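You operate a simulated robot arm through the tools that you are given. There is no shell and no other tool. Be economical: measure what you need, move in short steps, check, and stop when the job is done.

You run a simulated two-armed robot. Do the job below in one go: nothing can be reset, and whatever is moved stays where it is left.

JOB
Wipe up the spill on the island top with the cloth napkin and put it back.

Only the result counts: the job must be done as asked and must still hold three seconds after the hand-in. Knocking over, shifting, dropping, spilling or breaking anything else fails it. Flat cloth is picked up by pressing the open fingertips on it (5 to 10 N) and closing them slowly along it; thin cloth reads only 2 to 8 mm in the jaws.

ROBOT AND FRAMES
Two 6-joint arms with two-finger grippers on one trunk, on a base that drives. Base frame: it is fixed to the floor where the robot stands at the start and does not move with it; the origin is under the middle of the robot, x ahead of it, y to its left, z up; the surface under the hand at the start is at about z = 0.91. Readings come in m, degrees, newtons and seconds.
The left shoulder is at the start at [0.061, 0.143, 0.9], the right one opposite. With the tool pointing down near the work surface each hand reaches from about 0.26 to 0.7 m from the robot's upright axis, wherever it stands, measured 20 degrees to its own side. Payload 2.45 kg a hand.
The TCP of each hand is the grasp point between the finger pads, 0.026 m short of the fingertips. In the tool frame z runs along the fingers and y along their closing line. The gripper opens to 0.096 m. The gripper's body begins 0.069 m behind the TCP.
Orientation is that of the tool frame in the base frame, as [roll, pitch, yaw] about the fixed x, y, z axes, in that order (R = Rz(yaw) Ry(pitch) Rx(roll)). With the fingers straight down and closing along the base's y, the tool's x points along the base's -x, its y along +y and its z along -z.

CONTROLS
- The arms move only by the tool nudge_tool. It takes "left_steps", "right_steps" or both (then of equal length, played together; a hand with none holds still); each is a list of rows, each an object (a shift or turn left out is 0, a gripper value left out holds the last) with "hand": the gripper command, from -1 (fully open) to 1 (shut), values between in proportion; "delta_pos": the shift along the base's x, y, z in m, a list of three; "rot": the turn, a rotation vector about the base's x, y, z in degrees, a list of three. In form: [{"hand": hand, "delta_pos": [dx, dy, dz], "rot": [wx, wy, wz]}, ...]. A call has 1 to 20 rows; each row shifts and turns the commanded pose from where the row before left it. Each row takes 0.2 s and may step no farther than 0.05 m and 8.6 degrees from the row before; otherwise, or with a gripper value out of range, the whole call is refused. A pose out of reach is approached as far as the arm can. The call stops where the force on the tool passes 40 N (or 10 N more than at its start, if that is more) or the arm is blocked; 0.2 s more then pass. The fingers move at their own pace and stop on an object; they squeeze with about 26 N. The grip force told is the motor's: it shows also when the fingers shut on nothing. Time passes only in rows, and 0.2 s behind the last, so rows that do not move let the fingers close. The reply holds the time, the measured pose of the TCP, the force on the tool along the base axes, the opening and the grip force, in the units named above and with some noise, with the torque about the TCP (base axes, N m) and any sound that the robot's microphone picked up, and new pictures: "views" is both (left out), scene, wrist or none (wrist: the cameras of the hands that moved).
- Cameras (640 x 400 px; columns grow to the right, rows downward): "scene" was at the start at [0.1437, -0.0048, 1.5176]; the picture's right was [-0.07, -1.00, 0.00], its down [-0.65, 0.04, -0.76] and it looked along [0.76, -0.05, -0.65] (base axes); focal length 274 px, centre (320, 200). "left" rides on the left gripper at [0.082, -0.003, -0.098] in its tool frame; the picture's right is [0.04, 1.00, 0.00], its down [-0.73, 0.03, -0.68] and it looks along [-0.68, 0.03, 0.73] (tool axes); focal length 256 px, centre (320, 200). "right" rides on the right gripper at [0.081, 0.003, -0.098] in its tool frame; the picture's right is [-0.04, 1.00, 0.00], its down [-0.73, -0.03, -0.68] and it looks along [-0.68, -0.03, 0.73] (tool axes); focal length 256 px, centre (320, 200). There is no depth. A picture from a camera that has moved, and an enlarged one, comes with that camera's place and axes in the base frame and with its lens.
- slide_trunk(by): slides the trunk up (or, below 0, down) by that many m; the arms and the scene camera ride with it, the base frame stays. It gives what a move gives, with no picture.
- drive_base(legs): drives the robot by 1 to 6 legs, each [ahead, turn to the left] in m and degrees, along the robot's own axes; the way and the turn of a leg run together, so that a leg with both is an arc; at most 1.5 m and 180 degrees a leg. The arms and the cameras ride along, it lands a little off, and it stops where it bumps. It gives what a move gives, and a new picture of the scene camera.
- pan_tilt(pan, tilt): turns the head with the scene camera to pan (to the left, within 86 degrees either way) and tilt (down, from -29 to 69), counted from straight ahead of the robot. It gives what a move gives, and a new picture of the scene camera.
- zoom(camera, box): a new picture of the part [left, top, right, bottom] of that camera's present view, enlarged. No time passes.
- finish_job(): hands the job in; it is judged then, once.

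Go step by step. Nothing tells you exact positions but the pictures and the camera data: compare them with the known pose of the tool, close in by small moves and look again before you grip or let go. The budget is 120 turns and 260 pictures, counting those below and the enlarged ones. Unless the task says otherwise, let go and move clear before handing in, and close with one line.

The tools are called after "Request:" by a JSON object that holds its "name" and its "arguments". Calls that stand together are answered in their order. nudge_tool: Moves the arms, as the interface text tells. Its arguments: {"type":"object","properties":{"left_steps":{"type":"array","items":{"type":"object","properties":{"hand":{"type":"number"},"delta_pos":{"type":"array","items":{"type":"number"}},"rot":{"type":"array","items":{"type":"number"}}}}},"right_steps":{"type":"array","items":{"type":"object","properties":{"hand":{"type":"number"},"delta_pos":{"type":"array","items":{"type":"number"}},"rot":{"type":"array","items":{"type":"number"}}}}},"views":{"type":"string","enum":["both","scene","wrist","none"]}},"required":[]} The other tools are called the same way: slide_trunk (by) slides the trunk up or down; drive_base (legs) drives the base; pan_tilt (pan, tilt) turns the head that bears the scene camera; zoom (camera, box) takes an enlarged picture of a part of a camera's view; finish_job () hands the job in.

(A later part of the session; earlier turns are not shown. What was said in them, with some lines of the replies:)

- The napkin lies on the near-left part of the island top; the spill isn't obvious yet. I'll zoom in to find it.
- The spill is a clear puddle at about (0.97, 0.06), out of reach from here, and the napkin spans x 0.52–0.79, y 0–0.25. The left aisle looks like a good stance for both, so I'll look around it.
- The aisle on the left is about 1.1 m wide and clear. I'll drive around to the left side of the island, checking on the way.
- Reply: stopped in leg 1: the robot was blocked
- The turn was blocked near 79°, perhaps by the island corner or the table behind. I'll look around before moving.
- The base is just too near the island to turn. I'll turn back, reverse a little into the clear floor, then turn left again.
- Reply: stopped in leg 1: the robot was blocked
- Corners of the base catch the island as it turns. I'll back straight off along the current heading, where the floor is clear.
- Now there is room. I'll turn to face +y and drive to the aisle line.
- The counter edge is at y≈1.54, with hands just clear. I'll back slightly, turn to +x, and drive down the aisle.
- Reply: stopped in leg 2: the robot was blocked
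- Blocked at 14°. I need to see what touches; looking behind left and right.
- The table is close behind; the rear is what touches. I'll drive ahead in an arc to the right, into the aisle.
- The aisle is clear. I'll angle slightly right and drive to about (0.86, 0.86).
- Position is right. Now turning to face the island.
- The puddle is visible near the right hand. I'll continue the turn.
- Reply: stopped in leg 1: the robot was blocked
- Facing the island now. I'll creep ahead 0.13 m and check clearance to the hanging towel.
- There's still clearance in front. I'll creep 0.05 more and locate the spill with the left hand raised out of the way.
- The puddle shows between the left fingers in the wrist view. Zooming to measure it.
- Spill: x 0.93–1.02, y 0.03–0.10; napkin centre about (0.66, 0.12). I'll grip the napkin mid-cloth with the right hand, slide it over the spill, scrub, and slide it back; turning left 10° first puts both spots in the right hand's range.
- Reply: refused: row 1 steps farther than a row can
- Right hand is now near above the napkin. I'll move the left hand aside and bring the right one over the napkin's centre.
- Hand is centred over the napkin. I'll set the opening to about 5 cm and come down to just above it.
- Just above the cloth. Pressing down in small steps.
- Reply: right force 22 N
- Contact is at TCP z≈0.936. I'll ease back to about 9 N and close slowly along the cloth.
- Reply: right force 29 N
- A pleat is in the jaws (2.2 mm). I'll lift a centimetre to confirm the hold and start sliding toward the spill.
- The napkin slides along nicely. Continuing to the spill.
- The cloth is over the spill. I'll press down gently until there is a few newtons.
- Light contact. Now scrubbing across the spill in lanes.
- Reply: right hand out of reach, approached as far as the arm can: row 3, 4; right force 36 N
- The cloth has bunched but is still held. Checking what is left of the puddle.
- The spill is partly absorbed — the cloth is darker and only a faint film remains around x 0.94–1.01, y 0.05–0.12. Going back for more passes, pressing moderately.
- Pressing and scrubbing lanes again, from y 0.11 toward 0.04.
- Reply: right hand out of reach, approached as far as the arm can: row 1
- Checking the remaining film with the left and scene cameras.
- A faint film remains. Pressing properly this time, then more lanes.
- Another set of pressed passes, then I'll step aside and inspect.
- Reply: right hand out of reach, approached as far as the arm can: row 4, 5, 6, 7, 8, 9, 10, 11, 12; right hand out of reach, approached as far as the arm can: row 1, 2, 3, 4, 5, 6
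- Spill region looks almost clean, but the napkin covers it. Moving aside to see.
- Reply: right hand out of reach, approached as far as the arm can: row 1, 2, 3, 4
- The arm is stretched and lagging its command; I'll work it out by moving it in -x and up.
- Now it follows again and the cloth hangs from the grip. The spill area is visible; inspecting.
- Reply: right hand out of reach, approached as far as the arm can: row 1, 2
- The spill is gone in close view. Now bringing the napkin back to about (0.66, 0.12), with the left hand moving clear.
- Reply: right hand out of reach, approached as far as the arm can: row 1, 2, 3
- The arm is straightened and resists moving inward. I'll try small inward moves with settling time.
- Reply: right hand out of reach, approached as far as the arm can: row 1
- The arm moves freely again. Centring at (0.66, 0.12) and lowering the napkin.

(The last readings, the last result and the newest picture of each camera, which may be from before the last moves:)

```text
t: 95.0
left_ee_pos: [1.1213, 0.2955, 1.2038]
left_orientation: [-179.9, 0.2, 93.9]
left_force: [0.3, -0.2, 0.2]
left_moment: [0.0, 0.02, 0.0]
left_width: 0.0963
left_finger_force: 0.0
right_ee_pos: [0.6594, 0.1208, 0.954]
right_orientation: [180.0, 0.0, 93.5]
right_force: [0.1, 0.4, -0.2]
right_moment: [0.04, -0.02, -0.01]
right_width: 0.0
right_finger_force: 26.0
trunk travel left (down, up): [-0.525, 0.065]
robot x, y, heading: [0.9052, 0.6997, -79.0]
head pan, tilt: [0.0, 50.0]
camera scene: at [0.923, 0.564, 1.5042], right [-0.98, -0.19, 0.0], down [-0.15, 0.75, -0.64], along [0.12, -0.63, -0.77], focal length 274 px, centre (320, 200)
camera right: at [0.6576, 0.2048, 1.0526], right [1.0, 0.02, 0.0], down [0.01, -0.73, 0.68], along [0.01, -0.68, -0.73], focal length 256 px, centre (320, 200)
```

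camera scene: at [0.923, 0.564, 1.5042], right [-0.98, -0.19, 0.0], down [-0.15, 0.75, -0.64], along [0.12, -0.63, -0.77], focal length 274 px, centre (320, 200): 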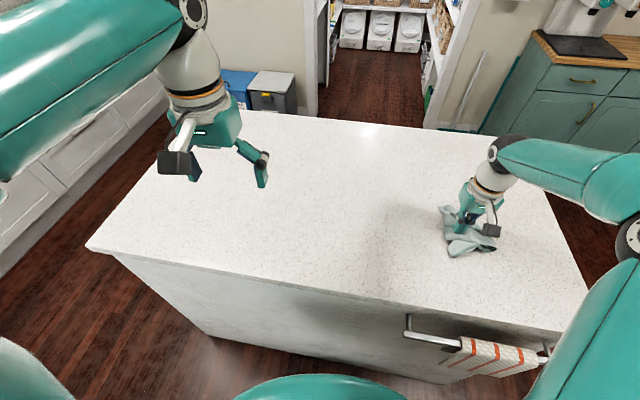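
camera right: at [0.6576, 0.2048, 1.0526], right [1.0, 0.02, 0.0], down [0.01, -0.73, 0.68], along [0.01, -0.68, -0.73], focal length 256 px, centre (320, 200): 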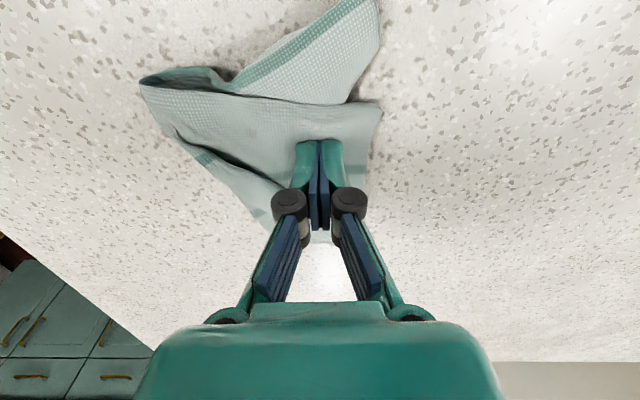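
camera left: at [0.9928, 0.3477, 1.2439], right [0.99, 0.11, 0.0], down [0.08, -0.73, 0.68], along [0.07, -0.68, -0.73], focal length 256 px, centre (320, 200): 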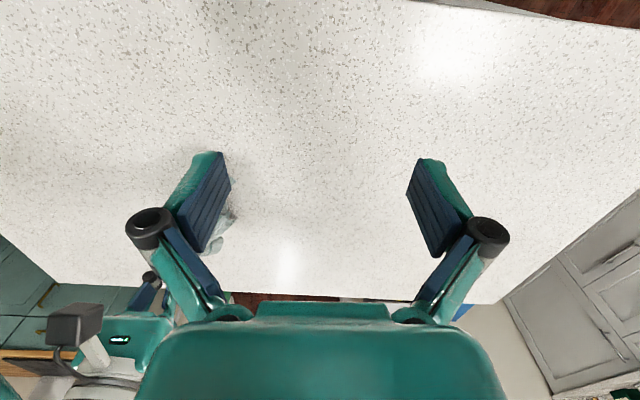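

The napkin is down at its old place, crumpled. Releasing slowly and rising to see it.

Request:
{"name": "nudge_tool", "arguments": {"right_steps": [{"delta_pos": [0, 0, -0.008]}, {"hand": 0.6}, {"hand": 0.3}, {}, {"delta_pos": [0, 0, 0.03]}, {"delta_pos": [0, 0, 0.04]}, {"delta_pos": [0, 0.02, 0.04]}, {"delta_pos": [0, 0.03, 0.04]}, {"delta_pos": [0, 0.03, 0.04]}, {}], "views": "both"}}

Request:
{"name": "zoom", "arguments": {"camera": "scene", "box": [360, 170, 600, 320]}}

```text
t: 97.2
left_ee_pos: [1.1209, 0.2945, 1.2018]
left_orientation: [-179.9, 0.2, 93.9]
left_force: [-0.4, 0.1, -0.5]
left_moment: [0.05, -0.01, 0.01]
left_width: 0.0963
left_finger_force: 0.1
right_ee_pos: [0.6579, 0.2006, 1.1413]
right_orientation: [180.0, -0.2, 93.5]
right_force: [0.2, -0.8, -0.3]
right_moment: [0.02, -0.01, 0.04]
right_width: 0.0338
right_finger_force: 0.1
trunk travel left (down, up): [-0.525, 0.065]
robot x, y, heading: [0.9031, 0.6928, -79.0]
head pan, tilt: [0.0, 50.0]
camera scene: at [0.9231, 0.5627, 1.504], right [-0.98, -0.19, 0.0], down [-0.15, 0.75, -0.64], along [0.12, -0.63, -0.77], focal length 274 px, centre (320, 200)
camera right: at [0.6554, 0.2829, 1.2395], right [1.0, 0.02, 0.0], down [0.01, -0.73, 0.68], along [0.01, -0.68, -0.74], focal length 256 px, centre (320, 200)
```

scene: 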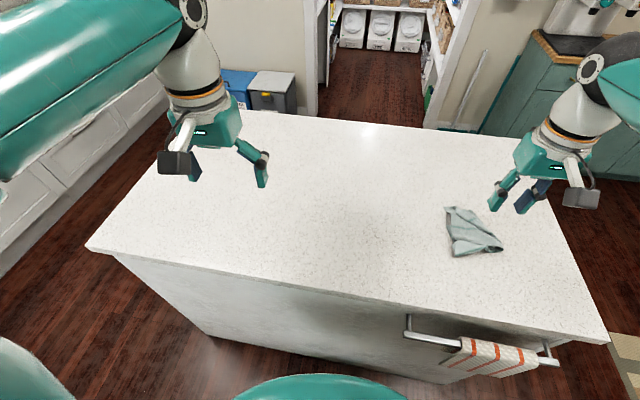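
right: 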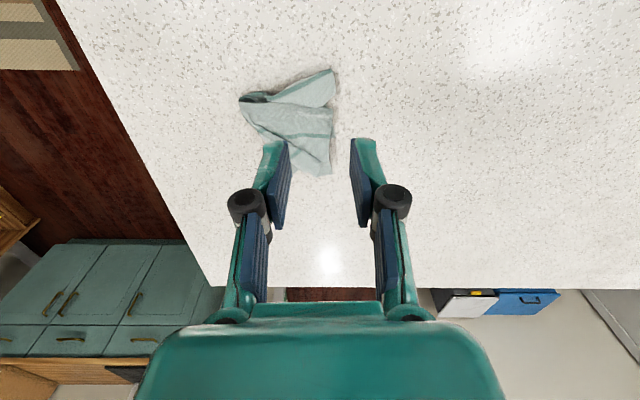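

```text
2.67 times, centred on (480, 245) of scene
camera zoom: at [0.9231, 0.5627, 1.504], right [-0.98, -0.19, 0.0], down [-0.15, 0.75, -0.64], along [0.12, -0.63, -0.77], focal length 732 px, centre (-107, 80)
```

zoom: 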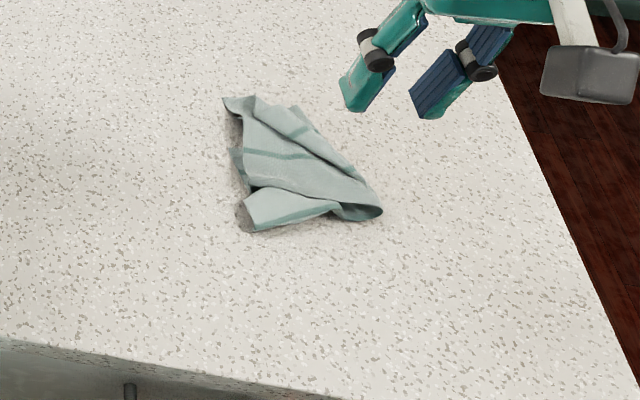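

The napkin lies centred at about (0.63, 0.11), its old spot. Let me double-check the spill area closely with the left camera.

Request:
{"name": "nudge_tool", "arguments": {"left_steps": [{"delta_pos": [-0.04, -0.01, -0.025]}, {"delta_pos": [-0.04, -0.01, -0.025]}, {"delta_pos": [-0.04, -0.01, -0.025]}, {"delta_pos": [-0.025, 0.0, -0.03]}, {"delta_pos": [0, 0, -0.03]}, {}], "views": "wrist"}}

Request:
{"name": "zoom", "arguments": {"camera": "left", "box": [216, 140, 424, 270]}}

Request:
{"name": "zoom", "arguments": {"camera": "scene", "box": [260, 140, 420, 240]}}

```text
t: 98.6
left_ee_pos: [0.9735, 0.2658, 1.0668]
left_orientation: [-180.0, 0.3, 93.9]
left_force: [0.3, 0.3, 0.5]
left_moment: [-0.01, 0.02, -0.03]
left_width: 0.0957
left_finger_force: 0.1
right_ee_pos: [0.657, 0.201, 1.1412]
right_orientation: [-180.0, 0.0, 93.5]
right_force: [0.2, 0.8, 0.4]
right_moment: [0.0, 0.0, 0.0]
right_width: 0.0335
right_finger_force: 0.1
trunk travel left (down, up): [-0.525, 0.065]
robot x, y, heading: [0.8984, 0.6988, -79.0]
head pan, tilt: [0.0, 50.0]
camera left: at [0.9634, 0.3474, 1.1653], right [0.99, 0.11, 0.0], down [0.08, -0.73, 0.68], along [0.07, -0.68, -0.73], focal length 256 px, centre (320, 200)
```

left: 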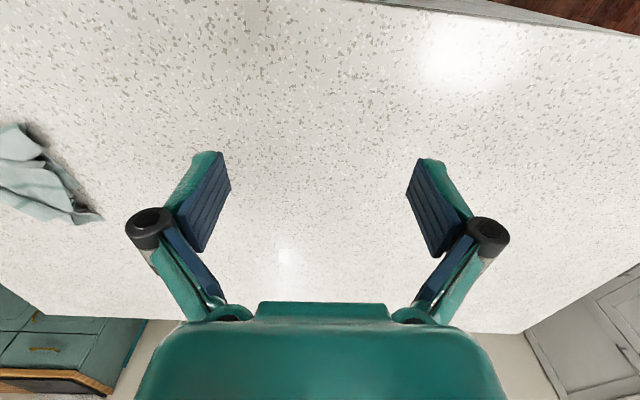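

```text
3.08 times, centred on (320, 205) of left
camera zoom: at [0.9634, 0.3474, 1.1653], right [0.99, 0.11, 0.0], down [0.08, -0.73, 0.68], along [0.07, -0.68, -0.73], focal length 788 px, centre (320, 185)
```

zoom: 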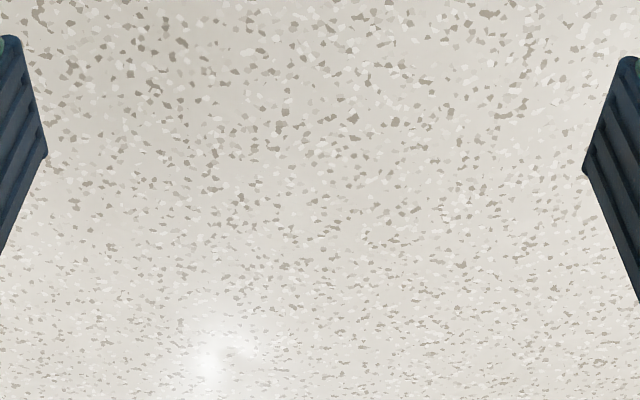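

```text
4.00 times, centred on (340, 190) of scene
camera zoom: at [0.9229, 0.5643, 1.5042], right [-0.98, -0.19, 0.0], down [-0.15, 0.75, -0.64], along [0.12, -0.63, -0.77], focal length 1097 px, centre (240, 240)
```

zoom: 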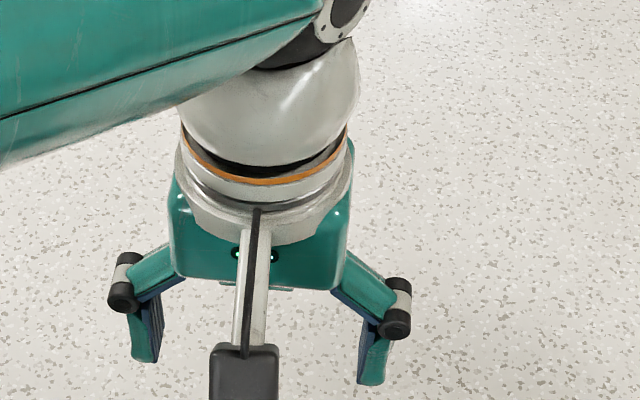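

The spot is clean; one odd glint near (0.96, -0.02) deserves a second angle.

Request:
{"name": "nudge_tool", "arguments": {"left_steps": [{"delta_pos": [0.0, -0.04, 0]}, {"delta_pos": [0, -0.04, 0]}, {"delta_pos": [0, -0.03, 0]}, {}], "views": "none"}}

Request:
{"name": "zoom", "arguments": {"camera": "left", "box": [216, 110, 424, 240]}}

```text
t: 99.6
left_ee_pos: [0.9739, 0.1546, 1.0701]
left_orientation: [-180.0, 0.3, 93.9]
left_force: [-0.3, 0.3, -0.3]
left_moment: [-0.01, 0.01, 0.01]
left_width: 0.0957
left_finger_force: 0.1
right_ee_pos: [0.6573, 0.2014, 1.1411]
right_orientation: [-180.0, -0.1, 93.5]
right_force: [0.5, 0.7, 0.1]
right_moment: [-0.02, -0.01, -0.03]
right_width: 0.0336
right_finger_force: 0.1
trunk travel left (down, up): [-0.525, 0.065]
robot x, y, heading: [0.9012, 0.6962, -79.0]
head pan, tilt: [0.0, 50.0]
```

```text
3.08 times, centred on (320, 175) of left
camera zoom: at [0.9634, 0.2363, 1.1691], right [0.99, 0.11, 0.0], down [0.08, -0.73, 0.68], along [0.07, -0.68, -0.73], focal length 788 px, centre (320, 277)
```

zoom: 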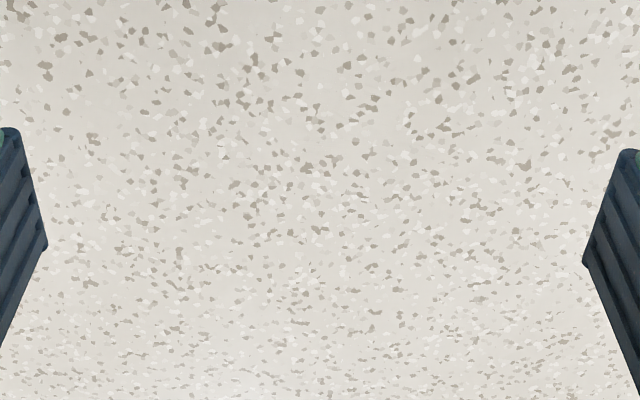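

The top is clean from both angles. Raising both hands clear and handing in.

Request:
{"name": "nudge_tool", "arguments": {"left_steps": [{"delta_pos": [0.02, 0.03, 0.03]}, {"delta_pos": [0.02, 0.03, 0.03]}, {"delta_pos": [0.02, 0.03, 0.03]}, {}], "right_steps": [{"delta_pos": [0, 0.03, 0.02]}, {"delta_pos": [0, 0.03, 0.02]}, {}, {}], "views": "scene"}}

```text
t: 100.6
left_ee_pos: [1.0323, 0.2438, 1.1613]
left_orientation: [180.0, 0.2, 93.8]
left_force: [-1.0, -0.9, 0.0]
left_moment: [0.05, -0.01, -0.01]
left_width: 0.0961
left_finger_force: 0.1
right_ee_pos: [0.6584, 0.2609, 1.1827]
right_orientation: [179.9, 0.0, 93.6]
right_force: [0.1, -0.2, -0.3]
right_moment: [-0.02, 0.01, -0.03]
right_width: 0.0333
right_finger_force: 0.1
trunk travel left (down, up): [-0.525, 0.065]
robot x, y, heading: [0.8983, 0.6981, -79.0]
head pan, tilt: [0.0, 50.0]
camera scene: at [0.9225, 0.5632, 1.5041], right [-0.98, -0.19, 0.0], down [-0.15, 0.75, -0.64], along [0.12, -0.63, -0.77], focal length 274 px, centre (320, 200)
```

scene: 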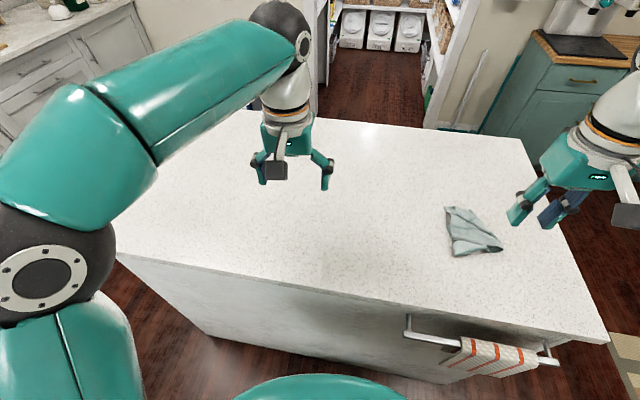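

The island top is clean, the napkin is back at its place, and both hands are clear. Handing in.

Request:
{"name": "finish_job", "arguments": {}}

```text
The job is handed in.
```

The spill is wiped up and the cloth napkin is back within about 3 cm of where it lay, but it is crumpled rather than laid flat as it was at the start. Close views from two angles showed no film left on the island top. On the way around, the base was blocked four times, at the island, probably at the dining table and possibly at the counter. I saw nothing shifted, but I did not check the table closely afterwards.
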